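You operate a simulated robot arm through the tools that you are given. There is no shell and no other tool. Be economical: measure what you need, move in short steps, check, and stop when the job is done.

You are at the controls of a simulated two-armed robot. One attempt, no reset.

Task
On the breakfast bar, fold the tea towel in half and then in half again.

It is judged by the outcome, as a careful person would: the job done as asked, and still so three seconds after it is handed in. It fails if anything else is knocked over, pushed out of place, dropped, spilled or broken. Flat cloth is picked up by pressing the open fingertips on it (5 to 10 N) and closing them slowly along it; thin cloth reads only 2 to 8 mm in the jaws.

Robot
Two 7-joint arms with two-finger parallel grippers on one trunk, on a base that drives. Base frame: it is fixed to the floor where the robot stands at the start and does not move with it; the origin is under the middle of the robot, x ahead of it, y to its left, z up; the surface under the hand at the start is at about z = 767. Units: mm, rad, N and s.
The left shoulder is at the start at [70, 187, 1355], the right one opposite. With the tool pointing down near the work surface each hand reaches from about 100 to 700 mm from the robot's upright axis, wherever it stands, measured 20 degrees to its own side. Places, roughly: breakfast bar [500, 100, 800]. Payload 3.91 kg a hand.
The tool frame of a hand sits at the grasp point between the pads (the TCP): z along the fingers, y along the line on which they close. The tips reach 30 mm beyond it. Largest opening 110 mm; finger width 20, thickness 10; the body of the gripper, 48 by 112 mm, starts 55 mm behind the TCP.
Orientation is that of the tool frame in the base frame, as a unit quaternion [x, y, z, w]. With the fingers straight down and closing along the base's y, the tool's x points along the base's -x, its y along +y and its z along -z.

Tools
- The arms move only by the tool drive_tool. It takes "left_targets", "right_targets" or both (then of equal length, played together; a hand with none holds still); each is a list of rows, each a list of 7 numbers: the shift along the tool's x, y, z in units of 50 mm (1.0 is 50 mm), then the turn, a rotation vector about the tool's x, y, z in units of 5 degrees (1.0 is 5 degrees), then the opening, from 0 (shut) to 1 (fully open). In form: [[dx, dy, dz, ax, ay, az, jaw], ...]. A call has 1 to 20 rows; each row shifts and turns the commanded pose from where the row before left it, along the tool's axes as they then stand. A call with a number of a shift or a turn outside -1 to 1 is refused whole. A row lasts 0.2 s, in which the tool goes at most 50 mm and 0.15 rad; a call with a longer step from one row to the next is refused whole, and so is a gripper value outside its range. A pose out of reach is approached as far as the arm can. The call stops where the force on the tool passes 40 N (or 10 N more than at its start, if that is more) or the arm is blocked; 0.2 s more then pass. The fingers move at their own pace (about 72 mm/s each) and stop on an object; they squeeze with about 37 N. The grip force told is the motor's: it shows also when the fingers shut on nothing. Time passes only in rows, and 0.2 s behind the last, so rows that do not move let the fingers close. The reply holds the time, the measured pose of the TCP, the force on the tool along the base axes, the opening and the grip force, in the units named above and with some noise, with the torque about the TCP (base axes, N m) and any sound that the robot's microphone picked up.
- Cameras (640 x 400 px; columns grow to the right, rows downward): "scene" is now at [103.3, 23.4, 1541.7]; the picture's right is [0.43, -0.90, 0.00], its down [-0.83, -0.40, -0.40] and it looks along [0.36, 0.17, -0.92] (base axes); focal length 251 px, centre (320, 200). "left" rides on the left gripper at [72, -17, -103] in its tool frame; the picture's right is [0.23, 0.97, 0.00], its down [-0.76, 0.18, -0.62] and it looks along [-0.61, 0.14, 0.78] (tool axes); focal length 222 px, centre (320, 200). "right" rides on the right gripper at [72, 17, -103] in its tool frame; the picture's right is [-0.23, 0.97, 0.00], its down [-0.76, -0.18, -0.62] and it looks along [-0.61, -0.14, 0.78] (tool axes); focal length 222 px, centre (320, 200). There is no depth. A picture from a camera that has moved, and an enlarged one, comes with that camera's place and axes in the base frame and with its lens.
- snapshot(camera): a new picture of that camera. The clock stands still meanwhile.
- move_column(by): slides the trunk up (or, below 0, down) by that many mm; the arms and the scene camera ride with it, the base frame stays. It gives what a move gives, with no picture.
- base_move(legs): drives the robot by 1 to 6 legs, each [ahead, turn to the left] in mm and rad, along the robot's own axes; the way and the turn of a leg run together, so that a leg with both is an arc; at most 1500 mm and 3.142 rad a leg. The arms and the cameras ride along, it lands a little off, and it stops where it bumps. It gives what a move gives.
- pan_tilt(pan, tilt): turns the head with the scene camera to pan (to the left, within 1.501 rad either way) and tilt (down, from -0.506 to 1.204), counted from straight ahead of the robot. It gives what a move gives.
- enlarge(camera, box): a new picture of the part [left, top, right, bottom] of that camera's present view, enlarged. The clock stands still meanwhile.
- close_job(): hands the job in; it is judged then, once.

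Go step by step. Nothing tells you exact positions but the pictures and the camera data: compare them with the known pose of the tool, close in by small moves and look again before you grip or let go. The budget is 120 turns and 108 pictures, counting those below and the enlarged ones. Unless the task says otherwise, let go and move clear before handing in, and close with one line.

The tools are called as a command line: name --argument value ..., lists and objects as JSON in quotes. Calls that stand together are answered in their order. drive_tool: Moves the arms, as the interface text tells. Its arguments: {"type":"object","properties":{"left_targets":{"type":"array"},"right_targets":{"type":"array"}},"required":[]} The other tools are called the same way: move_column (by) slides the trunk up or down; base_move (legs) drives the base; pan_tilt (pan, tilt) turns the head that bears the scene camera; snapshot (camera) takes a picture; enlarge (camera, box) takes an enlarged picture of a part of a camera's view; close_job () hands the job in.

At the start:

```text
clock: 0.0
left_ee_pos: [494.7, 248.8, 904.1]
left_tool_rot: [-0.003, 0.997, 0.0, 0.076]
left_force: [118.5, -51.6, -263.2]
left_moment: [7.3, -13.44, 5.96]
left_width: 110.1
left_gripper_force: 0.1
right_ee_pos: [510.7, -269.0, 881.6]
right_tool_rot: [-0.001, 0.999, -0.002, 0.034]
right_force: [94.7, 6.8, -272.2]
right_moment: [-2.29, -13.51, -1.15]
right_width: 110.0
right_gripper_force: 0.1
trunk travel left (down, up): [-865.0, 75.0]
robot x, y, heading: [-0.1, -1.6, 0.002]
head pan, tilt: [0.449, 1.164]
```

scene: 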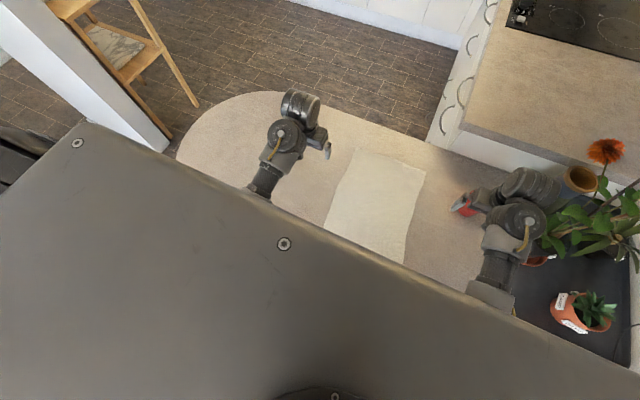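
right: 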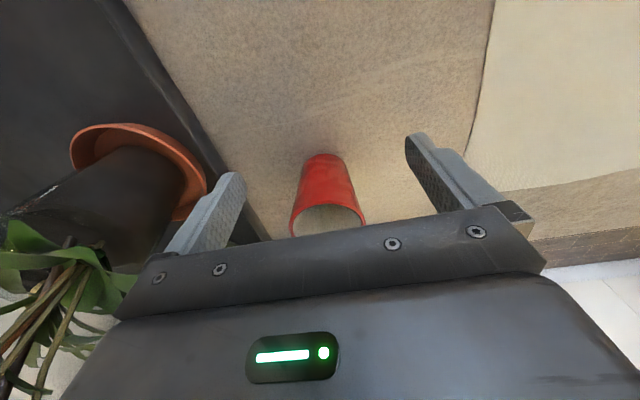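
left: 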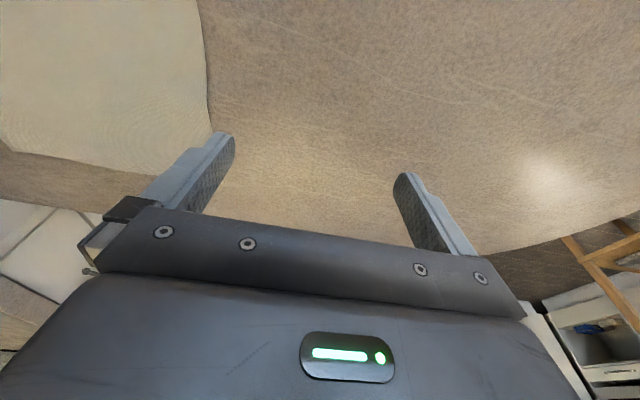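

The towel lies roughly x 330–660, y −150–130, with a red cup and plants to its right near the right hand. I'll take a better look first.

pan_tilt --pan 0.0 --tilt 1.0

snapshot --camera "scene"

```text
clock: 0.9
left_ee_pos: [498.4, 246.9, 902.6]
left_tool_rot: [-0.004, 0.996, 0.0, 0.085]
left_force: [60.4, -31.9, -126.4]
left_moment: [4.35, -6.45, 3.74]
left_width: 109.9
left_gripper_force: 0.1
right_ee_pos: [513.5, -270.1, 882.2]
right_tool_rot: [0.0, 0.999, -0.002, 0.041]
right_force: [49.3, 15.7, -133.0]
right_moment: [-2.55, -6.59, -1.69]
right_width: 110.0
right_gripper_force: 0.1
trunk travel left (down, up): [-865.0, 75.0]
robot x, y, heading: [1.9, 0.3, -0.0]
head pan, tilt: [0.0, 1.0]
```

```text
104 pictures are left
camera scene: at [120.2, -1.9, 1552.2], right [0.0, -1.0, 0.0], down [-0.84, 0.0, -0.54], along [0.54, 0.0, -0.84], focal length 251 px, centre (320, 200)
```

scene: 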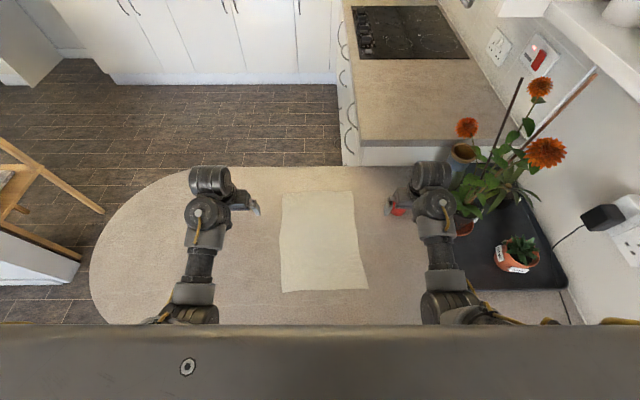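

The view is clear now: towel corners are at about (296,115), (656,142), (665,−120) and (304,−147), and a red cup stands at about (582,−276). I'll straighten the hands and back the right one away from the cup.

drive_tool --left_targets '[[0, 0, 0, 0, 1, 0, 1], [0, 0, 0, 0, 0.95, 0, 1], [0, 0, 0, 0, 0, 0, 1], [0, 0, 0, 0, 0, 0, 1]]' --right_targets '[[1, 0, -0.5, 0, 0, 0, 1], [1, 0, -0.5, 0, 0.94, 0, 1], [0, 0, 0, 0, 0, 0, 1], [0, 0, 0, 0, 0, 0, 1]]'

snapshot --camera "scene"

```text
refused: row 1 steps farther than a row can; nothing moved
```

```text
103 pictures are left
camera scene: at [120.2, -1.9, 1552.2], right [0.0, -1.0, 0.0], down [-0.84, 0.0, -0.54], along [0.54, 0.0, -0.84], focal length 251 px, centre (320, 200)
```

scene: 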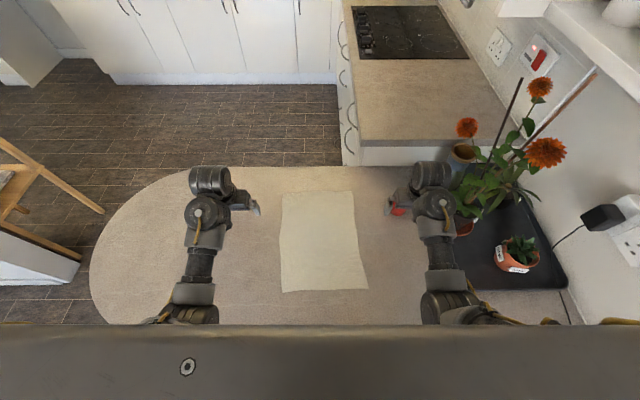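

Same picture; the step was too long in total (50 mm norm). I'll split it.

drive_tool --left_targets '[[0, 0, 0, 0, 1, 0, 1], [0, 0, 0, 0, 0.95, 0, 1], [0, 0, 0, 0, 0, 0, 1], [0, 0, 0, 0, 0, 0, 1], [0, 0, 0, 0, 0, 0, 1]]' --right_targets '[[0, 0, -0.8, 0, 0, 0, 1], [0.8, 0, 0, 0, 0.94, 0, 1], [0.8, 0, 0, 0, 0, 0, 1], [0, 0, 0, 0, 0, 0, 1], [0, 0, 0, 0, 0, 0, 1]]'

```text
clock: 1.2
left_ee_pos: [501.4, 248.7, 903.2]
left_tool_rot: [-0.006, 0.996, 0.0, 0.086]
left_force: [36.9, -8.5, -59.2]
left_moment: [1.38, -2.08, 1.22]
left_width: 110.1
left_gripper_force: 0.1
right_ee_pos: [515.5, -271.3, 884.5]
right_tool_rot: [-0.001, 0.999, -0.002, 0.048]
right_force: [35.7, 2.2, -68.1]
right_moment: [-0.59, -2.22, -0.36]
right_width: 109.8
right_gripper_force: 0.0
trunk travel left (down, up): [-865.0, 75.0]
robot x, y, heading: [0.6, -3.9, 0.006]
head pan, tilt: [0.0, 1.0]
stopped in row 1 (left hand): the force on the tool passed its limit at 192 N (the readings are from after the stop); the commanded pose is now the measured one
```

The force sensors are still settling from the start, which stopped the move. I'll hold still briefly.

drive_tool --left_targets '[[0, 0, 0, 0, 0, 0, 1], [0, 0, 0, 0, 0, 0, 1], [0, 0, 0, 0, 0, 0, 1], [0, 0, 0, 0, 0, 0, 1], [0, 0, 0, 0, 0, 0, 1]]' --right_targets '[[0, 0, 0, 0, 0, 0, 1], [0, 0, 0, 0, 0, 0, 1], [0, 0, 0, 0, 0, 0, 1], [0, 0, 0, 0, 0, 0, 1], [0, 0, 0, 0, 0, 0, 1]]'

```text
clock: 1.5
left_ee_pos: [501.4, 249.5, 903.7]
left_tool_rot: [-0.006, 0.996, 0.0, 0.088]
left_force: [17.9, -4.3, -28.7]
left_moment: [0.68, -1.05, 0.58]
left_width: 110.2
left_gripper_force: 0.1
right_ee_pos: [516.4, -270.2, 886.0]
right_tool_rot: [0.0, 0.999, -0.002, 0.05]
right_force: [16.7, 1.3, -31.2]
right_moment: [-0.31, -1.04, -0.2]
right_width: 110.1
right_gripper_force: 0.0
trunk travel left (down, up): [-865.0, 75.0]
robot x, y, heading: [-0.3, -0.6, 0.001]
head pan, tilt: [0.0, 1.0]
stopped in row 1 (right hand): the force on the tool passed its limit at 88 N (the readings are from after the stop); the commanded pose is now the measured one
```

The forces are decaying to zero, so I'll repeat the move.

drive_tool --left_targets '[[0, 0, 0, 0, 0, 0, 1], [0, 0, 0, 0, 1, 0, 1], [0, 0, 0, 0, 1, 0, 1], [0, 0, 0, 0, 0, 0, 1], [0, 0, 0, 0, 0, 0, 1]]' --right_targets '[[0, 0, 0, 0, 0, 0, 1], [0, 0, -0.8, 0, 0, 0, 1], [0.8, 0, 0, 0, 1, 0, 1], [0.8, 0, 0, 0, 0.14, 0, 1], [0, 0, 0, 0, 0, 0, 1]]'

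```text
clock: 1.9
left_ee_pos: [502.1, 247.5, 904.6]
left_tool_rot: [-0.006, 0.996, 0.0, 0.088]
left_force: [12.5, -3.1, -20.4]
left_moment: [0.44, -0.79, 0.4]
left_width: 109.9
left_gripper_force: 0.2
right_ee_pos: [517.6, -270.0, 886.0]
right_tool_rot: [-0.001, 0.999, -0.002, 0.053]
right_force: [12.2, 1.1, -22.2]
right_moment: [-0.23, -0.74, -0.15]
right_width: 110.0
right_gripper_force: 0.0
trunk travel left (down, up): [-865.0, 75.0]
robot x, y, heading: [-2.1, -1.1, -0.001]
head pan, tilt: [0.0, 1.0]
stopped in row 2 (right hand): the force on the tool passed its limit at 89 N (the readings are from after the stop); the commanded pose is now the measured one
```

Fast starts seem to trip the force limit, so I'll ramp more gently.

drive_tool --left_targets '[[0, 0, 0, 0, 0, 0, 1], [0, 0, 0, 0, 0.25, 0, 1], [0, 0, 0, 0, 0.5, 0, 1], [0, 0, 0, 0, 0.5, 0, 1], [0, 0, 0, 0, 0.5, 0, 1], [0, 0, 0, 0, 0.25, 0, 1], [0, 0, 0, 0, 0, 0, 1], [0, 0, 0, 0, 0, 0, 1]]' --right_targets '[[0, 0, 0, 0, 0, 0, 1], [0, 0, -0.1, 0, 0.25, 0, 1], [0.1, 0, -0.2, 0, 0.5, 0, 1], [0.2, 0, -0.2, 0, 0.45, 0, 1], [0.3, 0, -0.1, 0, 0, 0, 1], [0.3, 0, 0, 0, 0, 0, 1], [0.2, 0, 0, 0, 0, 0, 1], [0.1, 0, 0, 0, 0, 0, 1]]'

```text
clock: 2.4
left_ee_pos: [501.9, 248.0, 904.8]
left_tool_rot: [-0.006, 0.996, -0.001, 0.088]
left_force: [9.2, -2.3, -16.0]
left_moment: [0.38, -0.58, 0.3]
left_width: 110.2
left_gripper_force: 0.0
right_ee_pos: [518.4, -270.4, 886.3]
right_tool_rot: [0.0, 0.999, -0.001, 0.054]
right_force: [9.6, 0.3, -19.1]
right_moment: [-0.2, -0.61, -0.16]
right_width: 110.1
right_gripper_force: 0.0
trunk travel left (down, up): [-865.0, 75.0]
robot x, y, heading: [-2.6, -2.6, -0.003]
head pan, tilt: [0.0, 1.0]
stopped in row 2 (right hand): the force on the tool passed its limit at 63 N (the readings are from after the stop); the commanded pose is now the measured one
```

I'll wait with no motion until the readings settle.

drive_tool --left_targets '[[0, 0, 0, 0, 0, 0, 1], [0, 0, 0, 0, 0, 0, 1], [0, 0, 0, 0, 0, 0, 1], [0, 0, 0, 0, 0, 0, 1], [0, 0, 0, 0, 0, 0, 1], [0, 0, 0, 0, 0, 0, 1], [0, 0, 0, 0, 0, 0, 1], [0, 0, 0, 0, 0, 0, 1]]' --right_targets '[[0, 0, 0, 0, 0, 0, 1], [0, 0, 0, 0, 0, 0, 1], [0, 0, 0, 0, 0, 0, 1], [0, 0, 0, 0, 0, 0, 1], [0, 0, 0, 0, 0, 0, 1], [0, 0, 0, 0, 0, 0, 1], [0, 0, 0, 0, 0, 0, 1], [0, 0, 0, 0, 0, 0, 1]]'

snapshot --camera "right"

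```text
clock: 4.2
left_ee_pos: [501.2, 247.7, 904.1]
left_tool_rot: [-0.006, 0.996, -0.001, 0.088]
left_force: [13.8, -5.4, -27.8]
left_moment: [0.75, -1.38, 0.59]
left_width: 110.1
left_gripper_force: 0.1
right_ee_pos: [518.0, -270.0, 887.7]
right_tool_rot: [0.0, 0.999, -0.002, 0.053]
right_force: [13.4, 1.1, -35.0]
right_moment: [-0.36, -1.74, -0.2]
right_width: 109.9
right_gripper_force: 0.1
trunk travel left (down, up): [-865.0, 75.0]
robot x, y, heading: [-1.5, -1.4, -0.001]
head pan, tilt: [0.0, 1.0]
```

```text
102 pictures are left
camera right: at [435.6, -252.3, 981.3], right [0.23, 0.97, 0.02], down [0.69, -0.17, 0.7], along [0.69, -0.14, -0.71], focal length 222 px, centre (320, 200)
```

right: 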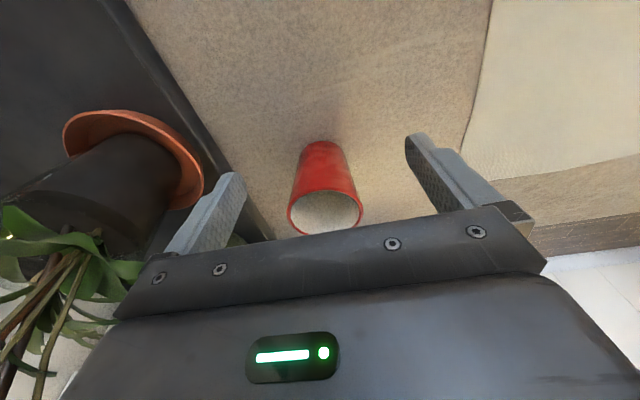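

Both hands show a similar steady load, so maybe the forearms are bearing on something. I'll raise the column a little.

move_column --by 60

```text
clock: 5.2
left_ee_pos: [503.0, 248.4, 964.5]
left_tool_rot: [-0.006, 0.996, 0.0, 0.087]
left_force: [13.6, -5.1, -27.8]
left_moment: [0.79, -1.44, 0.66]
left_width: 109.9
left_gripper_force: 0.2
right_ee_pos: [518.0, -269.7, 945.7]
right_tool_rot: [0.0, 0.999, -0.002, 0.052]
right_force: [14.1, 1.8, -37.2]
right_moment: [-0.4, -1.89, -0.21]
right_width: 109.9
right_gripper_force: 0.1
trunk travel left (down, up): [-925.0, 15.0]
robot x, y, heading: [-2.0, -3.0, -0.001]
head pan, tilt: [0.0, 1.0]
```

The load didn't change with height, so it's an offset rather than contact. I'll try gentle moves one hand at a time.

drive_tool --left_targets '[[0, 0, 0, 0, 0.2, 0, 1], [0, 0, 0, 0, 0.2, 0, 1], [0, 0, 0, 0, 0.4, 0, 1], [0, 0, 0, 0, 0.4, 0, 1], [0, 0, 0, 0, 0.4, 0, 1], [0, 0, 0, 0, 0.4, 0, 1]]'

drive_tool --right_targets '[[0.1, 0, 0, 0, 0, 0, 1], [0.1, 0, 0, 0, 0.2, 0, 1], [0.2, 0, 0, 0, 0.3, 0, 1], [0.2, 0, 0, 0, 0.3, 0, 1], [0.2, 0, 0, 0, 0.3, 0, 1], [0.2, 0, 0, 0, 0, 0, 1]]'

```text
clock: 5.5
left_ee_pos: [502.3, 248.9, 963.2]
left_tool_rot: [-0.007, 0.996, 0.0, 0.088]
left_force: [11.8, -2.3, -18.0]
left_moment: [0.41, -0.66, 0.4]
left_width: 109.9
left_gripper_force: 0.0
right_ee_pos: [517.5, -270.1, 947.3]
right_tool_rot: [0.0, 0.999, -0.002, 0.055]
right_force: [9.4, 0.9, -17.4]
right_moment: [-0.2, -0.58, -0.13]
right_width: 109.9
right_gripper_force: 0.1
trunk travel left (down, up): [-925.0, 15.0]
robot x, y, heading: [0.8, -1.5, -0.005]
head pan, tilt: [0.0, 1.0]
stopped in row 1 (left hand): the force on the tool passed its limit at 55 N (the readings are from after the stop); the commanded pose is now the measured one
```

```text
clock: 6.0
left_ee_pos: [503.9, 248.9, 963.8]
left_tool_rot: [-0.006, 0.996, 0.0, 0.088]
left_force: [8.3, -0.7, -13.8]
left_moment: [0.28, -0.53, 0.24]
left_width: 110.0
left_gripper_force: 0.1
right_ee_pos: [514.0, -269.9, 947.1]
right_tool_rot: [-0.001, 0.998, -0.001, 0.055]
right_force: [9.5, 0.5, -18.3]
right_moment: [-0.21, -0.63, -0.14]
right_width: 110.0
right_gripper_force: 0.1
trunk travel left (down, up): [-925.0, 15.0]
robot x, y, heading: [-0.8, -2.3, 0.0]
head pan, tilt: [0.0, 1.0]
stopped in row 2 (right hand): the force on the tool passed its limit at 51 N (the readings are from after the stop); the commanded pose is now the measured one
```

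Even slow motion trips it; I'll look for something jamming the arms.

pan_tilt --pan -0.7 --tilt 1.0

snapshot --camera "scene"

```text
clock: 7.0
left_ee_pos: [503.3, 248.2, 963.1]
left_tool_rot: [-0.006, 0.996, 0.0, 0.087]
left_force: [10.4, -5.4, -19.8]
left_moment: [0.63, -1.01, 0.52]
left_width: 109.9
left_gripper_force: 0.0
right_ee_pos: [513.6, -270.3, 946.6]
right_tool_rot: [-0.001, 0.998, -0.002, 0.055]
right_force: [13.2, 0.7, -30.7]
right_moment: [-0.27, -1.52, -0.13]
right_width: 109.9
right_gripper_force: 0.0
trunk travel left (down, up): [-925.0, 15.0]
robot x, y, heading: [-0.1, 0.5, -0.001]
head pan, tilt: [-0.7, 1.0]
```

```text
101 pictures are left
camera scene: at [103.9, -46.8, 1612.2], right [-0.64, -0.77, 0.0], down [-0.64, 0.54, -0.54], along [0.41, -0.35, -0.84], focal length 251 px, centre (320, 200)
```

scene: 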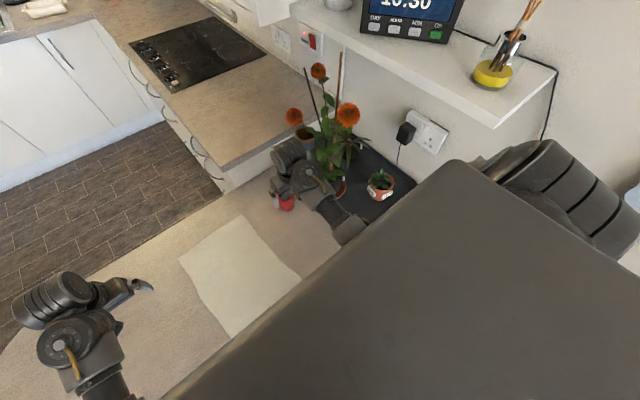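

Nothing is visibly jamming. I'll probe which direction frees it by moving both hands up slowly.

drive_tool --left_targets '[[0, 0, -0.05, 0, 0, 0, 1], [0, 0, -0.05, 0, 0, 0, 1], [0, 0, -0.05, 0, 0, 0, 1], [0, 0, -0.05, 0, 0, 0, 1]]'

drive_tool --left_targets '[[0, 0, 0.05, 0, 0, 0, 1], [0, 0, 0.05, 0, 0, 0, 1], [0, 0, 0.05, 0, 0, 0, 1], [0, 0, 0.05, 0, 0, 0, 1]]'

```text
clock: 7.4
left_ee_pos: [503.5, 249.1, 965.5]
left_tool_rot: [-0.008, 0.996, -0.001, 0.091]
left_force: [10.4, -3.4, -18.0]
left_moment: [0.39, -0.62, 0.34]
left_width: 109.8
left_gripper_force: 0.0
right_ee_pos: [514.6, -268.6, 947.2]
right_tool_rot: [0.0, 0.998, -0.002, 0.056]
right_force: [9.2, 1.0, -15.7]
right_moment: [-0.16, -0.52, -0.15]
right_width: 109.9
right_gripper_force: 0.0
trunk travel left (down, up): [-925.0, 15.0]
robot x, y, heading: [0.1, -3.4, -0.003]
head pan, tilt: [-0.7, 1.0]
stopped in row 1 (left hand): the force on the tool passed its limit at 47 N (the readings are from after the stop); the commanded pose is now the measured one
```

```text
clock: 8.4
left_ee_pos: [504.5, 249.0, 956.7]
left_tool_rot: [-0.008, 0.996, 0.0, 0.089]
left_force: [0.3, 0.6, 0.9]
left_moment: [-0.02, -0.02, -0.01]
left_width: 109.9
left_gripper_force: 0.1
right_ee_pos: [514.5, -269.2, 947.4]
right_tool_rot: [0.0, 0.998, -0.002, 0.055]
right_force: [11.4, 1.3, -26.6]
right_moment: [-0.23, -1.3, -0.12]
right_width: 109.9
right_gripper_force: 0.1
trunk travel left (down, up): [-925.0, 15.0]
robot x, y, heading: [-1.5, -3.8, 0.004]
head pan, tilt: [-0.7, 1.0]
```

Moving down freed the left hand, so the arms were folded against a limit. I'll bring both hands down and forward relative to the trunk, then straighten.

drive_tool --left_targets '[[0, 0, 0.1, 0, 0, 0, 1], [0, 0, 0.2, 0, 0, 0, 1], [0, 0, 0.3, 0, 0, 0, 1], [0, 0, 0.3, 0, 0, 0, 1], [0, 0, 0.1, 0, 0, 0, 1]]' --right_targets '[[0, 0, 0.1, 0, 0, 0, 1], [0, 0, 0.2, 0, 0, 0, 1], [0, 0, 0.2, 0, 0, 0, 1], [0, 0, 0.2, 0, 0, 0, 1], [0, 0, 0.1, 0, 0, 0, 1]]'

drive_tool --left_targets '[[0, 0, 0, 0, 0.2, 0, 1], [0, 0, 0, 0, 0.5, 0, 1], [0, 0, 0, 0, 0.7, 0, 1], [0, 0, 0, 0, 0.5, 0, 1]]' --right_targets '[[0, 0, 0, 0, 0.2, 0, 1], [0, 0, 0, 0, 0.4, 0, 1], [0, 0, 0, 0, 0.4, 0, 1], [0, 0, 0, 0, 0.2, 0, 1]]'

```text
clock: 9.6
left_ee_pos: [514.8, 247.7, 907.1]
left_tool_rot: [-0.008, 0.996, 0.0, 0.09]
left_force: [0.5, -0.4, -0.5]
left_moment: [0.03, -0.02, -0.01]
left_width: 109.9
left_gripper_force: 0.0
right_ee_pos: [518.2, -270.3, 906.8]
right_tool_rot: [-0.001, 0.999, -0.002, 0.054]
right_force: [0.4, -0.1, 0.0]
right_moment: [0.02, 0.01, -0.01]
right_width: 110.2
right_gripper_force: 0.0
trunk travel left (down, up): [-925.0, 15.0]
robot x, y, heading: [-0.6, 1.1, 0.001]
head pan, tilt: [-0.7, 1.0]
```

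```text
clock: 10.6
left_ee_pos: [512.4, 249.8, 905.3]
left_tool_rot: [-0.007, 1.0, -0.001, 0.006]
left_force: [-0.6, -0.1, -0.4]
left_moment: [0.0, -0.03, 0.02]
left_width: 110.0
left_gripper_force: 0.1
right_ee_pos: [518.5, -269.4, 906.9]
right_tool_rot: [0.0, 1.0, -0.002, 0.003]
right_force: [-0.5, -0.4, 0.6]
right_moment: [-0.02, 0.01, 0.01]
right_width: 109.8
right_gripper_force: 0.0
trunk travel left (down, up): [-925.0, 15.0]
robot x, y, heading: [-3.4, -1.9, -0.004]
head pan, tilt: [-0.7, 1.0]
```

Free motion now. I'll back the right hand off, then rotate the left hand 90° so the jaws close along x.

drive_tool --left_targets '[[0, 0, 0, 0, 0, 0.5, 1], [0, 0, 0, 0, 0, 1, 1], [0, 0, 0, 0, 0, 1, 1], [0, 0, 0, 0, 0, 1, 1], [0, 0, 0, 0, 0, 1, 1], [0, 0, 0, 0, 0, 1, 1], [0, 0, 0, 0, 0, 1, 1], [0, 0, 0, 0, 0, 1, 1], [0, 0, 0, 0, 0, 1, 1], [0, 0, 0, 0, 0, 1, 1], [0, 0, 0, 0, 0, 1, 1], [0, 0, 0, 0, 0, 1, 1], [0, 0, 0, 0, 0, 1, 1], [0, 0, 0, 0, 0, 1, 1], [0, 0, 0, 0, 0, 1, 1], [0, 0, 0, 0, 0, 1, 1], [0, 0, 0, 0, 0, 1, 1], [0, 0, 0, 0, 0, 1, 1], [0, 0, 0, 0, 0, 0.5, 1]]'

drive_tool --right_targets '[[0.2, 0, 0, 0, 0, 0, 1], [0.4, 0, 0, 0, 0, 0, 1], [0.5, 0, 0, 0, 0, 0, 1], [0.5, 0, 0, 0, 0, 0, 1], [0.4, 0, 0, 0, 0, 0, 1], [0, 0, 0, 0, 0, 0, 1]]'

```text
clock: 14.6
left_ee_pos: [513.2, 248.2, 905.8]
left_tool_rot: [0.703, 0.711, 0.003, 0.005]
left_force: [-0.6, -0.5, -0.1]
left_moment: [0.01, 0.01, 0.02]
left_width: 110.2
left_gripper_force: 0.1
right_ee_pos: [518.7, -270.8, 905.1]
right_tool_rot: [0.0, 1.0, -0.002, 0.002]
right_force: [0.7, 0.6, 0.1]
right_moment: [0.0, 0.01, -0.01]
right_width: 109.8
right_gripper_force: 0.1
trunk travel left (down, up): [-925.0, 15.0]
robot x, y, heading: [-2.3, -1.9, -0.002]
head pan, tilt: [-0.7, 1.0]
```

```text
clock: 15.5
left_ee_pos: [513.0, 248.5, 907.9]
left_tool_rot: [0.702, 0.712, 0.005, 0.005]
left_force: [-0.3, -0.1, 0.7]
left_moment: [0.01, -0.03, -0.01]
left_width: 110.0
left_gripper_force: 0.2
right_ee_pos: [462.6, -269.6, 905.8]
right_tool_rot: [-0.001, 1.0, -0.002, 0.008]
right_force: [7.9, 1.8, -19.2]
right_moment: [-0.29, -0.72, -0.14]
right_width: 109.9
right_gripper_force: 0.1
trunk travel left (down, up): [-925.0, 15.0]
robot x, y, heading: [0.9, 0.4, -0.003]
head pan, tilt: [-0.7, 1.0]
stopped in row 4 (right hand): the force on the tool passed its limit at 59 N (the readings are from after the stop); the commanded pose is now the measured one
```

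The left hand is turned. The right one reached its folding limit at x=462, so I'll move it forward and down slightly, go inward, then rotate it −90°.

drive_tool --right_targets '[[-0.1, 0, 0.2, 0, 0, 0, 1], [-0.2, 0.2, 0.2, 0, 0, 0, 1], [-0.1, 0.5, 0, 0, 0, 0, 1], [0, 0.6, 0, 0, 0, 0, 1], [0, 0.6, 0, 0, 0, 0, 1], [0, 0.5, 0, 0, 0, 0, 1], [0, 0.3, 0, 0, 0, 0, 1], [0, 0.2, 0, 0, 0, 0, 1]]'

drive_tool --right_targets '[[0, 0, 0, 0, 0, -0.5, 1], [0, 0, 0, 0, 0, -1, 1], [0, 0, 0, 0, 0, -1, 1], [0, 0, 0, 0, 0, -1, 1], [0, 0, 0, 0, 0, -1, 1], [0, 0, 0, 0, 0, -1, 1], [0, 0, 0, 0, 0, -1, 1], [0, 0, 0, 0, 0, -1, 1], [0, 0, 0, 0, 0, -1, 1], [0, 0, 0, 0, 0, -1, 1], [0, 0, 0, 0, 0, -1, 1], [0, 0, 0, 0, 0, -1, 1], [0, 0, 0, 0, 0, -1, 1], [0, 0, 0, 0, 0, -1, 1], [0, 0, 0, 0, 0, -1, 1], [0, 0, 0, 0, 0, -1, 1], [0, 0, 0, 0, 0, -1, 1], [0, 0, 0, 0, 0, -1, 1], [0, 0, 0, 0, 0, -0.5, 1]]'

pan_tilt --pan 0.0 --tilt 1.0

snapshot --camera "scene"

```text
clock: 17.3
left_ee_pos: [513.7, 248.3, 907.4]
left_tool_rot: [0.702, 0.712, 0.004, 0.005]
left_force: [0.7, -0.2, -0.2]
left_moment: [0.01, 0.0, 0.02]
left_width: 109.9
left_gripper_force: 0.1
right_ee_pos: [482.1, -125.4, 885.3]
right_tool_rot: [0.0, 1.0, -0.003, 0.006]
right_force: [-0.6, 0.0, 0.1]
right_moment: [0.02, -0.01, 0.04]
right_width: 110.2
right_gripper_force: 0.0
trunk travel left (down, up): [-925.0, 15.0]
robot x, y, heading: [1.9, -0.1, 0.003]
head pan, tilt: [-0.7, 1.0]
```

```text
clock: 21.3
left_ee_pos: [513.8, 248.0, 906.1]
left_tool_rot: [0.702, 0.712, 0.004, 0.005]
left_force: [-0.2, 0.7, -1.0]
left_moment: [0.0, 0.0, -0.04]
left_width: 110.0
left_gripper_force: 0.2
right_ee_pos: [483.5, -125.9, 885.0]
right_tool_rot: [0.707, -0.707, 0.005, -0.003]
right_force: [-0.2, -0.4, -0.7]
right_moment: [-0.02, 0.0, -0.02]
right_width: 110.2
right_gripper_force: 0.0
trunk travel left (down, up): [-925.0, 15.0]
robot x, y, heading: [0.7, 1.2, -0.002]
head pan, tilt: [-0.7, 1.0]
```

```text
clock: 22.4
left_ee_pos: [513.6, 249.6, 907.5]
left_tool_rot: [0.702, 0.712, 0.003, 0.005]
left_force: [0.0, -0.4, 0.2]
left_moment: [0.02, 0.01, 0.01]
left_width: 110.1
left_gripper_force: 0.0
right_ee_pos: [482.7, -125.3, 884.6]
right_tool_rot: [0.708, -0.707, 0.006, -0.004]
right_force: [-1.0, -0.1, -0.4]
right_moment: [0.02, 0.03, -0.04]
right_width: 109.9
right_gripper_force: 0.0
trunk travel left (down, up): [-925.0, 15.0]
robot x, y, heading: [-1.5, 4.1, 0.0]
head pan, tilt: [0.0, 1.0]
```

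```text
100 pictures are left
camera scene: at [120.3, -2.0, 1612.2], right [0.0, -1.0, 0.0], down [-0.84, 0.0, -0.54], along [0.54, 0.0, -0.84], focal length 251 px, centre (320, 200)
```

scene: 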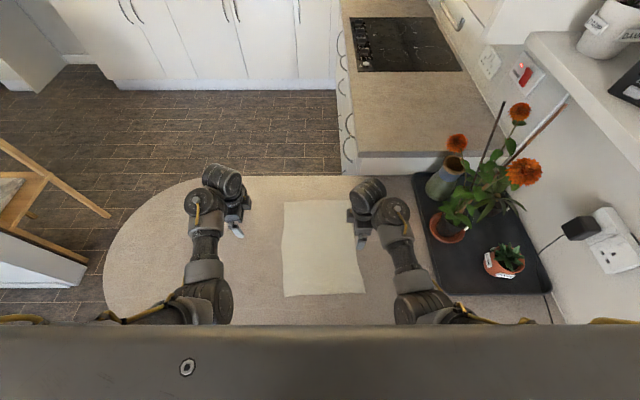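

Both hands are turned with the jaws closing along x. I'll move them above the far edge, about 27 mm in from each corner, with jaws partly open.

drive_tool --left_targets '[[-0.13, 0.12, 0.05, 0, 0, 0, 0.55], [-0.27, 0.24, 0.11, 0, 0, 0, 0.55], [-0.27, 0.24, 0.11, 0, 0, 0, 0.55], [-0.27, 0.24, 0.11, 0, 0, 0, 0.55], [-0.27, 0.24, 0.11, 0, 0, 0, 0.55], [-0.27, 0.24, 0.11, 0, 0, 0, 0.55], [-0.27, 0.24, 0.11, 0, 0, 0, 0.55], [-0.27, 0.24, 0.11, 0, 0, 0, 0.55], [-0.27, 0.24, 0.11, 0, 0, 0, 0.55], [-0.27, 0.24, 0.11, 0, 0, 0, 0.55], [-0.13, 0.12, 0.05, 0, 0, 0, 0.55]]' --right_targets '[[-0.03, -0.16, 0.03, 0, 0, 0, 0.55], [-0.06, -0.31, 0.07, 0, 0, 0, 0.55], [-0.06, -0.31, 0.07, 0, 0, 0, 0.55], [-0.06, -0.31, 0.07, 0, 0, 0, 0.55], [-0.06, -0.31, 0.07, 0, 0, 0, 0.55], [-0.06, -0.31, 0.07, 0, 0, 0, 0.55], [-0.06, -0.31, 0.07, 0, 0, 0, 0.55], [-0.06, -0.31, 0.07, 0, 0, 0, 0.55], [-0.06, -0.31, 0.07, 0, 0, 0, 0.55], [-0.06, -0.31, 0.07, 0, 0, 0, 0.55], [-0.03, -0.16, 0.03, 0, 0, 0, 0.55]]'

snapshot --camera "left"

snapshot --camera "right"

snapshot --camera "scene"

```text
clock: 24.8
left_ee_pos: [635.9, 113.7, 855.2]
left_tool_rot: [0.702, 0.712, 0.004, 0.006]
left_force: [0.4, 0.6, -0.5]
left_moment: [-0.02, 0.0, -0.02]
left_width: 60.7
left_gripper_force: 0.1
right_ee_pos: [631.8, -97.9, 854.2]
right_tool_rot: [0.708, -0.706, 0.007, -0.003]
right_force: [-0.3, 0.0, 0.6]
right_moment: [0.0, 0.0, 0.0]
right_width: 60.5
right_gripper_force: 0.1
right hand out of reach, approached as far as the arm can: row 11
trunk travel left (down, up): [-925.0, 15.0]
robot x, y, heading: [2.8, -2.8, 0.002]
head pan, tilt: [0.0, 1.0]
```

```text
99 pictures are left
camera left: at [617.8, 185.2, 956.6], right [0.97, 0.24, 0.01], down [0.18, -0.76, 0.63], along [0.16, -0.61, -0.78], focal length 222 px, centre (320, 200)
```

left: 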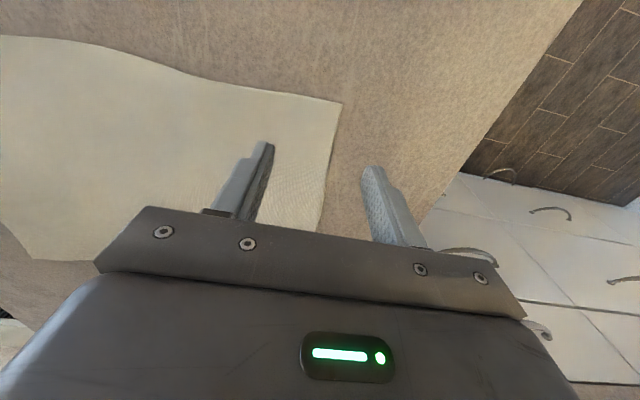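

```text
98 pictures are left
camera right: at [614.4, -170.4, 956.9], right [-0.97, 0.22, -0.01], down [0.17, 0.76, 0.62], along [0.15, 0.6, -0.78], focal length 222 px, centre (320, 200)
```

right: 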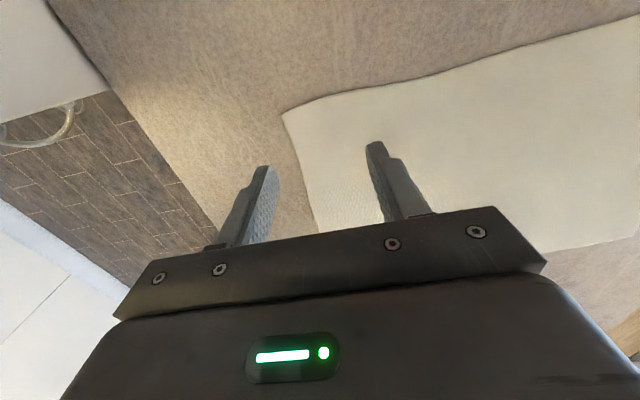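

```text
97 pictures are left
camera scene: at [119.8, -3.7, 1612.3], right [0.0, -1.0, 0.0], down [-0.84, 0.0, -0.54], along [0.54, 0.0, -0.84], focal length 251 px, centre (320, 200)
```

scene: 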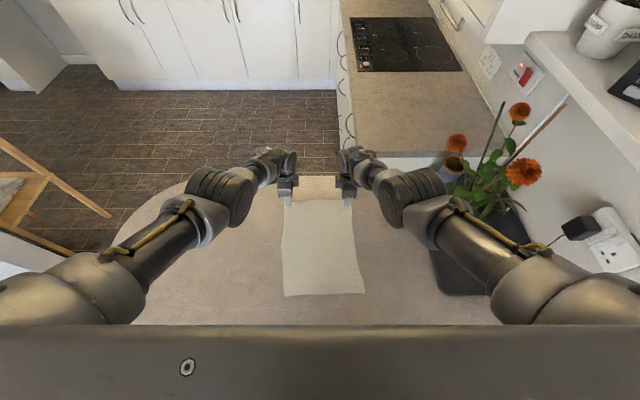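

The far edge runs from (648,140) to (660,−122). The left hand sits a bit too far out, so I'll shift it 8 mm back, then lower the column so the tips are about 13 mm above the cloth.

drive_tool --left_targets '[[0, -0.08, 0, 0, 0, 0, 0.55], [0, -0.08, 0, 0, 0, 0, 0.55], [0, 0, 0, 0, 0, 0, 0.55]]' --right_targets '[[0, 0.06, 0, 0, 0, 0, 0.55], [0, 0.06, 0, 0, 0, 0, 0.55], [0, 0, 0, 0, 0, 0, 0.55]]'

move_column --by -45

snapshot --camera "left"

snapshot --camera "right"

```text
clock: 25.6
left_ee_pos: [627.6, 115.9, 853.6]
left_tool_rot: [0.703, 0.712, 0.004, 0.006]
left_force: [-0.6, -0.1, -0.1]
left_moment: [0.0, 0.0, 0.02]
left_width: 60.5
left_gripper_force: 0.1
right_ee_pos: [625.0, -98.4, 854.1]
right_tool_rot: [0.708, -0.707, 0.006, -0.003]
right_force: [-0.3, -0.3, 0.4]
right_moment: [0.01, -0.02, -0.01]
right_width: 60.5
right_gripper_force: 0.0
trunk travel left (down, up): [-925.0, 15.0]
robot x, y, heading: [-0.2, -1.2, -0.006]
head pan, tilt: [0.0, 1.0]
```

```text
clock: 26.4
left_ee_pos: [628.4, 115.5, 809.6]
left_tool_rot: [0.702, 0.712, 0.004, 0.004]
left_force: [-0.7, 0.2, 0.1]
left_moment: [-0.03, 0.03, 0.03]
left_width: 60.8
left_gripper_force: 0.0
right_ee_pos: [623.7, -97.8, 809.2]
right_tool_rot: [0.708, -0.707, 0.006, -0.003]
right_force: [-0.5, 0.2, -0.2]
right_moment: [0.01, -0.02, 0.0]
right_width: 60.2
right_gripper_force: 0.2
trunk travel left (down, up): [-880.0, 60.0]
robot x, y, heading: [1.0, 0.5, -0.004]
head pan, tilt: [0.0, 1.0]
```

```text
96 pictures are left
camera left: at [609.4, 187.1, 910.6], right [0.97, 0.24, 0.01], down [0.18, -0.76, 0.63], along [0.16, -0.61, -0.78], focal length 222 px, centre (320, 200)
```

left: 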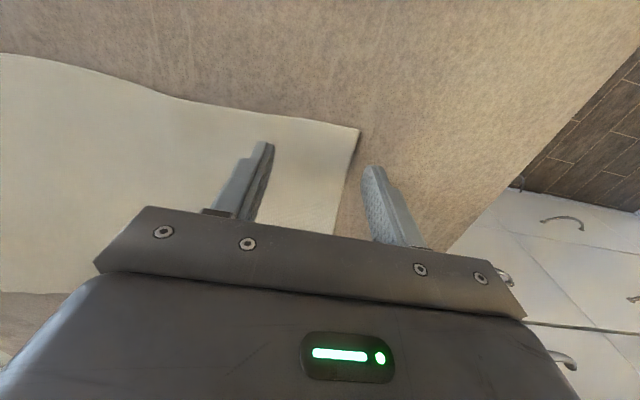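

```text
95 pictures are left
camera right: at [607.0, -169.3, 911.7], right [-0.97, 0.23, -0.01], down [0.17, 0.76, 0.62], along [0.15, 0.6, -0.78], focal length 222 px, centre (320, 200)
```

right: 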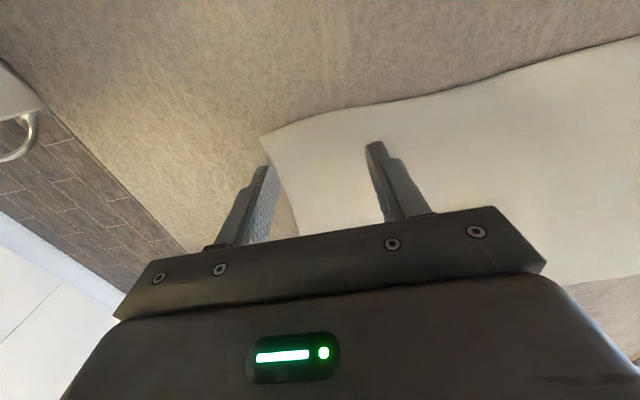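

The right hand should go about 8 mm further out. I'll adjust it while descending most of the way.

drive_tool --left_targets '[[0, 0, 0.05, 0, 0, 0, 0.55], [0, 0, 0.06, 0, 0, 0, 0.55], [0, 0, 0.05, 0, 0, 0, 0.55]]' --right_targets '[[0, -0.06, 0.05, 0, 0, 0, 0.55], [0, -0.08, 0.06, 0, 0, 0, 0.55], [0, -0.04, 0.05, 0, 0, 0, 0.55]]'

enlarge --camera "left" --box '[200, 80, 460, 260]'

enlarge --camera "right" --box '[190, 80, 450, 260]'

```text
clock: 27.2
left_ee_pos: [627.5, 116.9, 801.1]
left_tool_rot: [0.702, 0.712, 0.004, 0.004]
left_force: [0.2, -0.1, -0.4]
left_moment: [0.0, 0.02, 0.01]
left_width: 60.3
left_gripper_force: 0.0
right_ee_pos: [627.8, -98.5, 804.5]
right_tool_rot: [0.708, -0.706, 0.006, -0.003]
right_force: [-0.9, 1.0, -0.5]
right_moment: [-0.01, 0.01, 0.0]
right_width: 60.2
right_gripper_force: 0.1
right hand out of reach, approached as far as the arm can: row 2
trunk travel left (down, up): [-880.0, 60.0]
robot x, y, heading: [-0.8, 1.7, 0.003]
head pan, tilt: [0.0, 1.0]
```

```text
2.22 times, centred on (330, 170) of left
camera zoom: at [610.1, 187.7, 902.6], right [0.97, 0.24, 0.01], down [0.18, -0.76, 0.63], along [0.16, -0.61, -0.78], focal length 494 px, centre (298, 267)
```

zoom: 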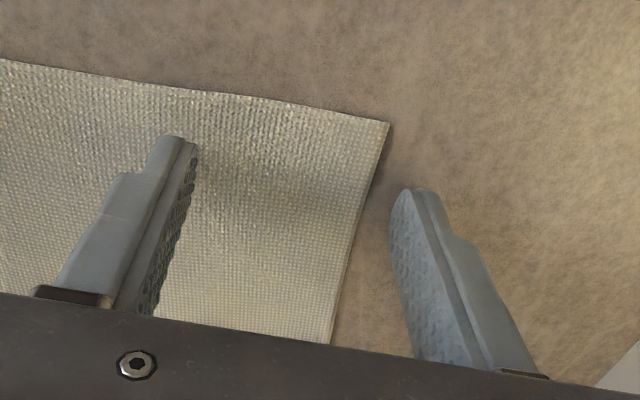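

```text
2.22 times, centred on (320, 170) of right
camera zoom: at [611.2, -169.5, 907.1], right [-0.97, 0.23, -0.01], down [0.17, 0.76, 0.62], along [0.15, 0.6, -0.78], focal length 494 px, centre (320, 267)
```

zoom: 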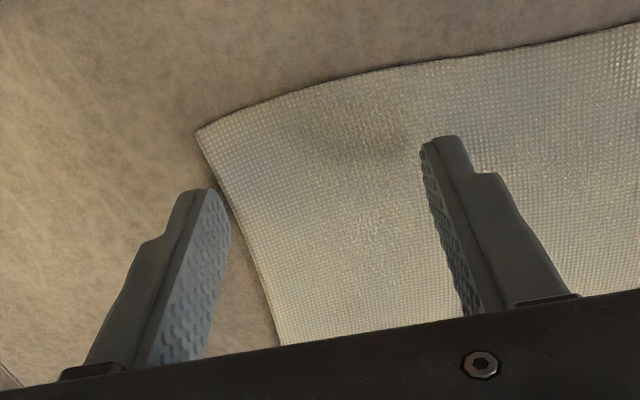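

I'd rather have both tips on the cloth, so I'll narrow to 40 mm, shift slightly inward and press down gently.

drive_tool --left_targets '[[0, -0.06, 0, 0, 0, 0, 0.36], [0, -0.06, 0.02, 0, 0, 0, 0.36], [0, 0, 0.04, 0, 0, 0, 0.36], [0, 0, 0.03, 0, 0, 0, 0.36], [0, 0, 0, 0, 0, 0, 0.36]]' --right_targets '[[0, 0.08, 0, 0, 0, 0, 0.36], [0, 0.06, 0.02, 0, 0, 0, 0.36], [0, 0, 0.04, 0, 0, 0, 0.36], [0, 0, 0.03, 0, 0, 0, 0.36], [0, 0, 0.02, 0, 0, 0, 0.36]]'

```text
clock: 28.4
left_ee_pos: [623.1, 115.6, 798.3]
left_tool_rot: [0.702, 0.712, 0.005, 0.006]
left_force: [1.2, 2.2, 16.7]
left_moment: [0.17, 0.4, -0.07]
left_width: 39.2
left_gripper_force: 0.1
right_ee_pos: [620.3, -98.7, 799.7]
right_tool_rot: [0.707, -0.707, 0.005, -0.003]
right_force: [-0.3, 1.3, 0.1]
right_moment: [0.0, -0.01, -0.02]
right_width: 39.9
right_gripper_force: 0.2
trunk travel left (down, up): [-880.0, 60.0]
robot x, y, heading: [0.1, 1.7, -0.0]
head pan, tilt: [0.0, 1.0]
```

drive_tool --left_targets '[[0, 0, -0.02, 0, 0, 0, 0.36], [0, 0, 0, 0, 0, 0, 0.36], [0, 0, 0, 0, 0, 0, 0.36], [0, 0, 0, 0, 0, 0, 0.36]]' --right_targets '[[0, -0.08, 0, 0, 0, 0, 0.36], [0, 0, 0.02, 0, 0, 0, 0.36], [0, 0, 0.02, 0, 0, 0, 0.36], [0, 0, 0, 0, 0, 0, 0.36]]'

enlarge --camera "left" --box '[200, 80, 460, 260]'

enlarge --camera "right" --box '[190, 80, 450, 260]'

```text
clock: 29.4
left_ee_pos: [623.0, 115.3, 798.5]
left_tool_rot: [0.702, 0.712, 0.004, 0.005]
left_force: [1.6, -0.7, 12.5]
left_moment: [0.07, 0.31, 0.01]
left_width: 38.6
left_gripper_force: 0.0
right_ee_pos: [623.0, -97.7, 798.1]
right_tool_rot: [0.708, -0.706, 0.007, -0.003]
right_force: [0.6, 0.2, 0.6]
right_moment: [-0.02, 0.02, 0.03]
right_width: 39.0
right_gripper_force: 0.1
trunk travel left (down, up): [-880.0, 60.0]
robot x, y, heading: [-0.9, -4.2, 0.001]
head pan, tilt: [0.0, 1.0]
```

```text
2.22 times, centred on (330, 170) of left
camera zoom: at [603.4, 186.8, 899.7], right [0.97, 0.24, 0.01], down [0.18, -0.76, 0.63], along [0.16, -0.61, -0.78], focal length 494 px, centre (298, 267)
```

zoom: 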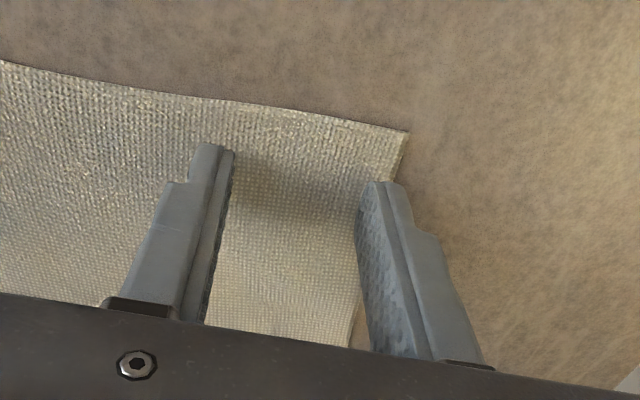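

```text
2.22 times, centred on (320, 170) of right
camera zoom: at [606.2, -170.6, 901.6], right [-0.97, 0.23, -0.01], down [0.17, 0.76, 0.62], along [0.15, 0.6, -0.78], focal length 494 px, centre (320, 267)
```

zoom: 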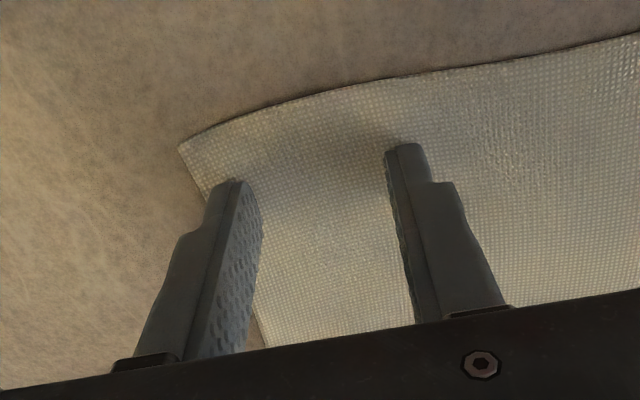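

Placement looks good: the tips are on the cloth with the outer finger at the edge. I'll press the right hand a little more.

drive_tool --left_targets '[[0, 0, -0.01, 0, 0, 0, 0.36], [0, 0, 0, 0, 0, 0, 0.36], [0, 0, 0, 0, 0, 0, 0.36]]' --right_targets '[[0, 0, 0.025, 0, 0, 0, 0.36], [0, 0, 0.015, 0, 0, 0, 0.36], [0, 0, 0, 0, 0, 0, 0.36]]'

```text
clock: 30.2
left_ee_pos: [620.8, 116.9, 798.4]
left_tool_rot: [0.703, 0.711, 0.004, 0.006]
left_force: [1.2, -0.6, 8.7]
left_moment: [0.04, 0.16, 0.0]
left_width: 38.8
left_gripper_force: 0.0
right_ee_pos: [623.9, -98.4, 798.3]
right_tool_rot: [0.708, -0.707, 0.006, -0.004]
right_force: [1.2, -0.4, 5.7]
right_moment: [-0.05, 0.12, 0.06]
right_width: 39.5
right_gripper_force: 0.1
right hand out of reach, approached as far as the arm can: row 1
trunk travel left (down, up): [-880.0, 60.0]
robot x, y, heading: [-2.4, -2.9, 0.004]
head pan, tilt: [0.0, 1.0]
```

Now both press with 6–9 N; closing slowly.

drive_tool --left_targets '[[0, 0, 0, 0, 0, 0, 0.33], [0, 0, 0, 0, 0, 0, 0.3], [0, 0, 0, 0, 0, 0, 0.27], [0, 0, 0, 0, 0, 0, 0.24], [0, 0, 0, 0, 0, 0, 0.21], [0, 0, 0, 0, 0, 0, 0.18], [0, 0, 0, 0, 0, 0, 0.15], [0, 0, 0, 0, 0, 0, 0.12], [0, 0, 0, 0, 0, 0, 0.09], [0, 0, 0, 0, 0, 0, 0.06], [0, 0, 0, 0, 0, 0, 0.03], [0, 0, 0, 0, 0, 0, 0], [0, 0, 0, 0, 0, 0, 0]]' --right_targets '[[0, 0, 0, 0, 0, 0, 0.33], [0, 0, 0, 0, 0, 0, 0.3], [0, 0, 0, 0, 0, 0, 0.27], [0, 0, 0, 0, 0, 0, 0.24], [0, 0, 0, 0, 0, 0, 0.21], [0, 0, 0, 0, 0, 0, 0.18], [0, 0, 0, 0, 0, 0, 0.15], [0, 0, 0, 0, 0, 0, 0.12], [0, 0, 0, 0, 0, 0, 0.09], [0, 0, 0, 0, 0, 0, 0.06], [0, 0, 0, 0, 0, 0, 0.03], [0, 0, 0, 0, 0, 0, 0], [0, 0, 0, 0, 0, 0, 0]]'

enlarge --camera "left" --box '[200, 80, 460, 260]'

enlarge --camera "right" --box '[190, 80, 450, 260]'

```text
clock: 33.0
left_ee_pos: [622.5, 114.8, 799.2]
left_tool_rot: [0.702, 0.712, 0.004, 0.005]
left_force: [-0.2, -0.7, 2.5]
left_moment: [-0.01, 0.03, -0.02]
left_width: 2.3
left_gripper_force: 37.1
right_ee_pos: [623.0, -99.1, 798.4]
right_tool_rot: [0.707, -0.707, 0.007, -0.004]
right_force: [1.5, 0.7, 11.7]
right_moment: [0.06, -0.03, -0.01]
right_width: 2.2
right_gripper_force: 37.3
trunk travel left (down, up): [-880.0, 60.0]
robot x, y, heading: [1.4, -2.8, 0.001]
head pan, tilt: [0.0, 1.0]
```

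```text
2.22 times, centred on (330, 170) of left
camera zoom: at [603.1, 187.2, 899.8], right [0.97, 0.24, 0.01], down [0.18, -0.76, 0.63], along [0.16, -0.61, -0.78], focal length 494 px, centre (298, 267)
```

zoom: 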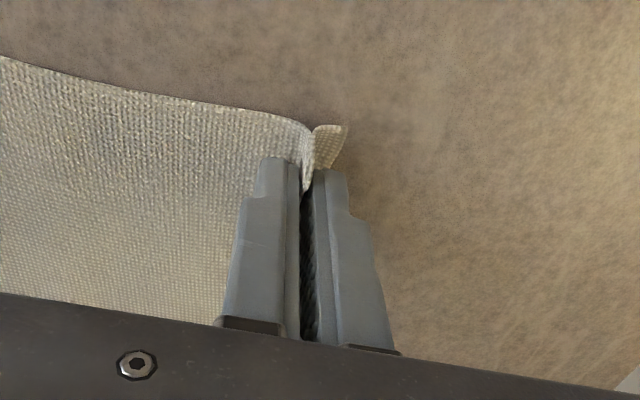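

```text
2.22 times, centred on (320, 170) of right
camera zoom: at [605.7, -169.8, 901.1], right [-0.97, 0.23, -0.01], down [0.17, 0.76, 0.62], along [0.15, 0.6, -0.78], focal length 494 px, centre (320, 267)
```

zoom: 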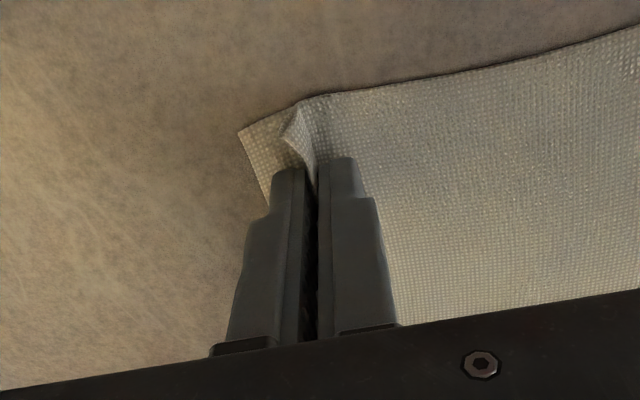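

Both hands have a neat pinch of the far edge (2.3 mm in the jaws). I'll lift with the column and check the hold.

move_column --by 58

snapshot --camera "scene"

```text
clock: 34.0
left_ee_pos: [623.3, 115.6, 854.8]
left_tool_rot: [0.702, 0.712, 0.003, 0.005]
left_force: [0.3, 0.1, 0.5]
left_moment: [-0.05, -0.01, -0.01]
left_width: 2.1
left_gripper_force: 37.3
right_ee_pos: [623.1, -99.6, 854.6]
right_tool_rot: [0.708, -0.707, 0.005, -0.002]
right_force: [-0.4, 0.0, -0.3]
right_moment: [-0.01, 0.03, -0.03]
right_width: 2.2
right_gripper_force: 37.2
trunk travel left (down, up): [-938.0, 2.0]
robot x, y, heading: [-0.1, 1.0, -0.007]
head pan, tilt: [0.0, 1.0]
```

```text
88 pictures are left
camera scene: at [121.2, -2.0, 1625.1], right [0.0, -1.0, 0.0], down [-0.84, 0.0, -0.54], along [0.54, 0.0, -0.84], focal length 251 px, centre (320, 200)
```

scene: 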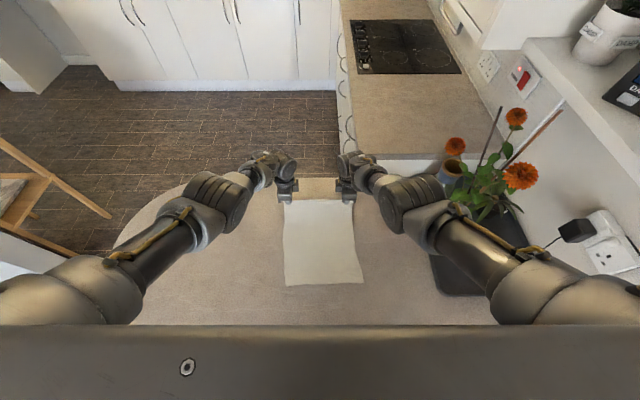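

The cloth holds; the near edge slid to about x=335–345. I'll pull back slowly using the base, then look.

base_move --legs '[[-120, 0]]'

snapshot --camera "scene"

```text
clock: 35.2
left_ee_pos: [505.1, 116.2, 855.8]
left_tool_rot: [0.702, 0.712, 0.004, 0.005]
left_force: [-0.8, -0.5, -0.4]
left_moment: [-0.04, -0.02, -0.01]
left_width: 2.3
left_gripper_force: 36.6
right_ee_pos: [505.6, -98.3, 854.4]
right_tool_rot: [0.708, -0.706, 0.005, -0.002]
right_force: [0.0, 0.4, -0.4]
right_moment: [-0.03, -0.01, -0.01]
right_width: 1.9
right_gripper_force: 37.1
trunk travel left (down, up): [-938.0, 2.0]
robot x, y, heading: [-113.8, -5.5, -0.001]
head pan, tilt: [0.0, 1.0]
```

```text
87 pictures are left
camera scene: at [2.5, -1.8, 1625.0], right [0.0, -1.0, 0.0], down [-0.84, 0.0, -0.54], along [0.54, 0.0, -0.84], focal length 251 px, centre (320, 200)
```

scene: 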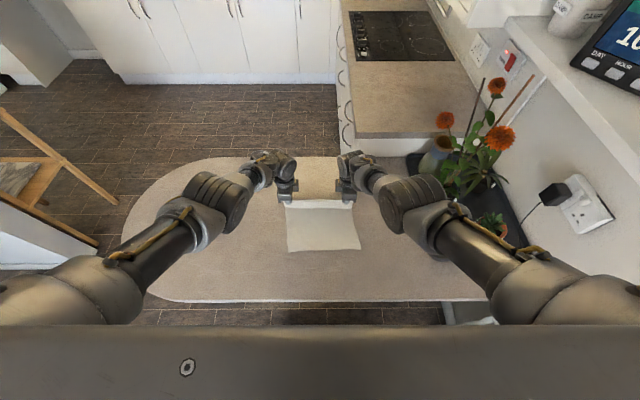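

The near edge stayed at (336,113)–(344,−150), so the fold is rolling well. Continuing back.

base_move --legs '[[-125, 0]]'

snapshot --camera "scene"

```text
clock: 36.5
left_ee_pos: [381.4, 115.6, 856.1]
left_tool_rot: [0.702, 0.712, 0.004, 0.006]
left_force: [-1.0, -0.2, -0.5]
left_moment: [-0.02, 0.03, -0.02]
left_width: 2.5
left_gripper_force: 36.7
right_ee_pos: [384.4, -97.8, 854.5]
right_tool_rot: [0.708, -0.706, 0.006, -0.003]
right_force: [-1.0, 0.6, 0.6]
right_moment: [0.0, -0.01, -0.07]
right_width: 2.3
right_gripper_force: 37.2
trunk travel left (down, up): [-938.0, 2.0]
robot x, y, heading: [-242.4, -0.7, 0.002]
head pan, tilt: [0.0, 1.0]
```

```text
86 pictures are left
camera scene: at [-120.2, -1.8, 1625.1], right [0.0, -1.0, 0.0], down [-0.84, 0.0, -0.54], along [0.54, 0.0, -0.84], focal length 251 px, centre (320, 200)
```

scene: 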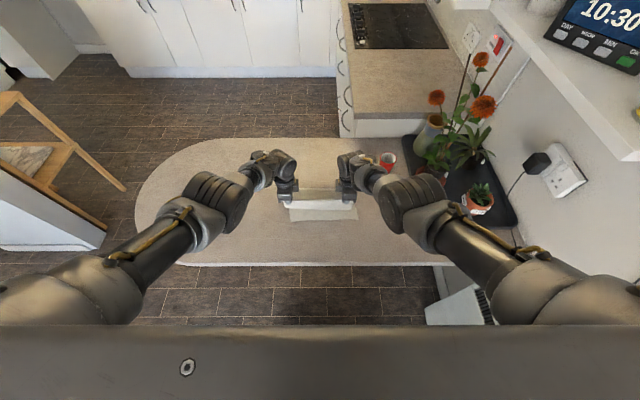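

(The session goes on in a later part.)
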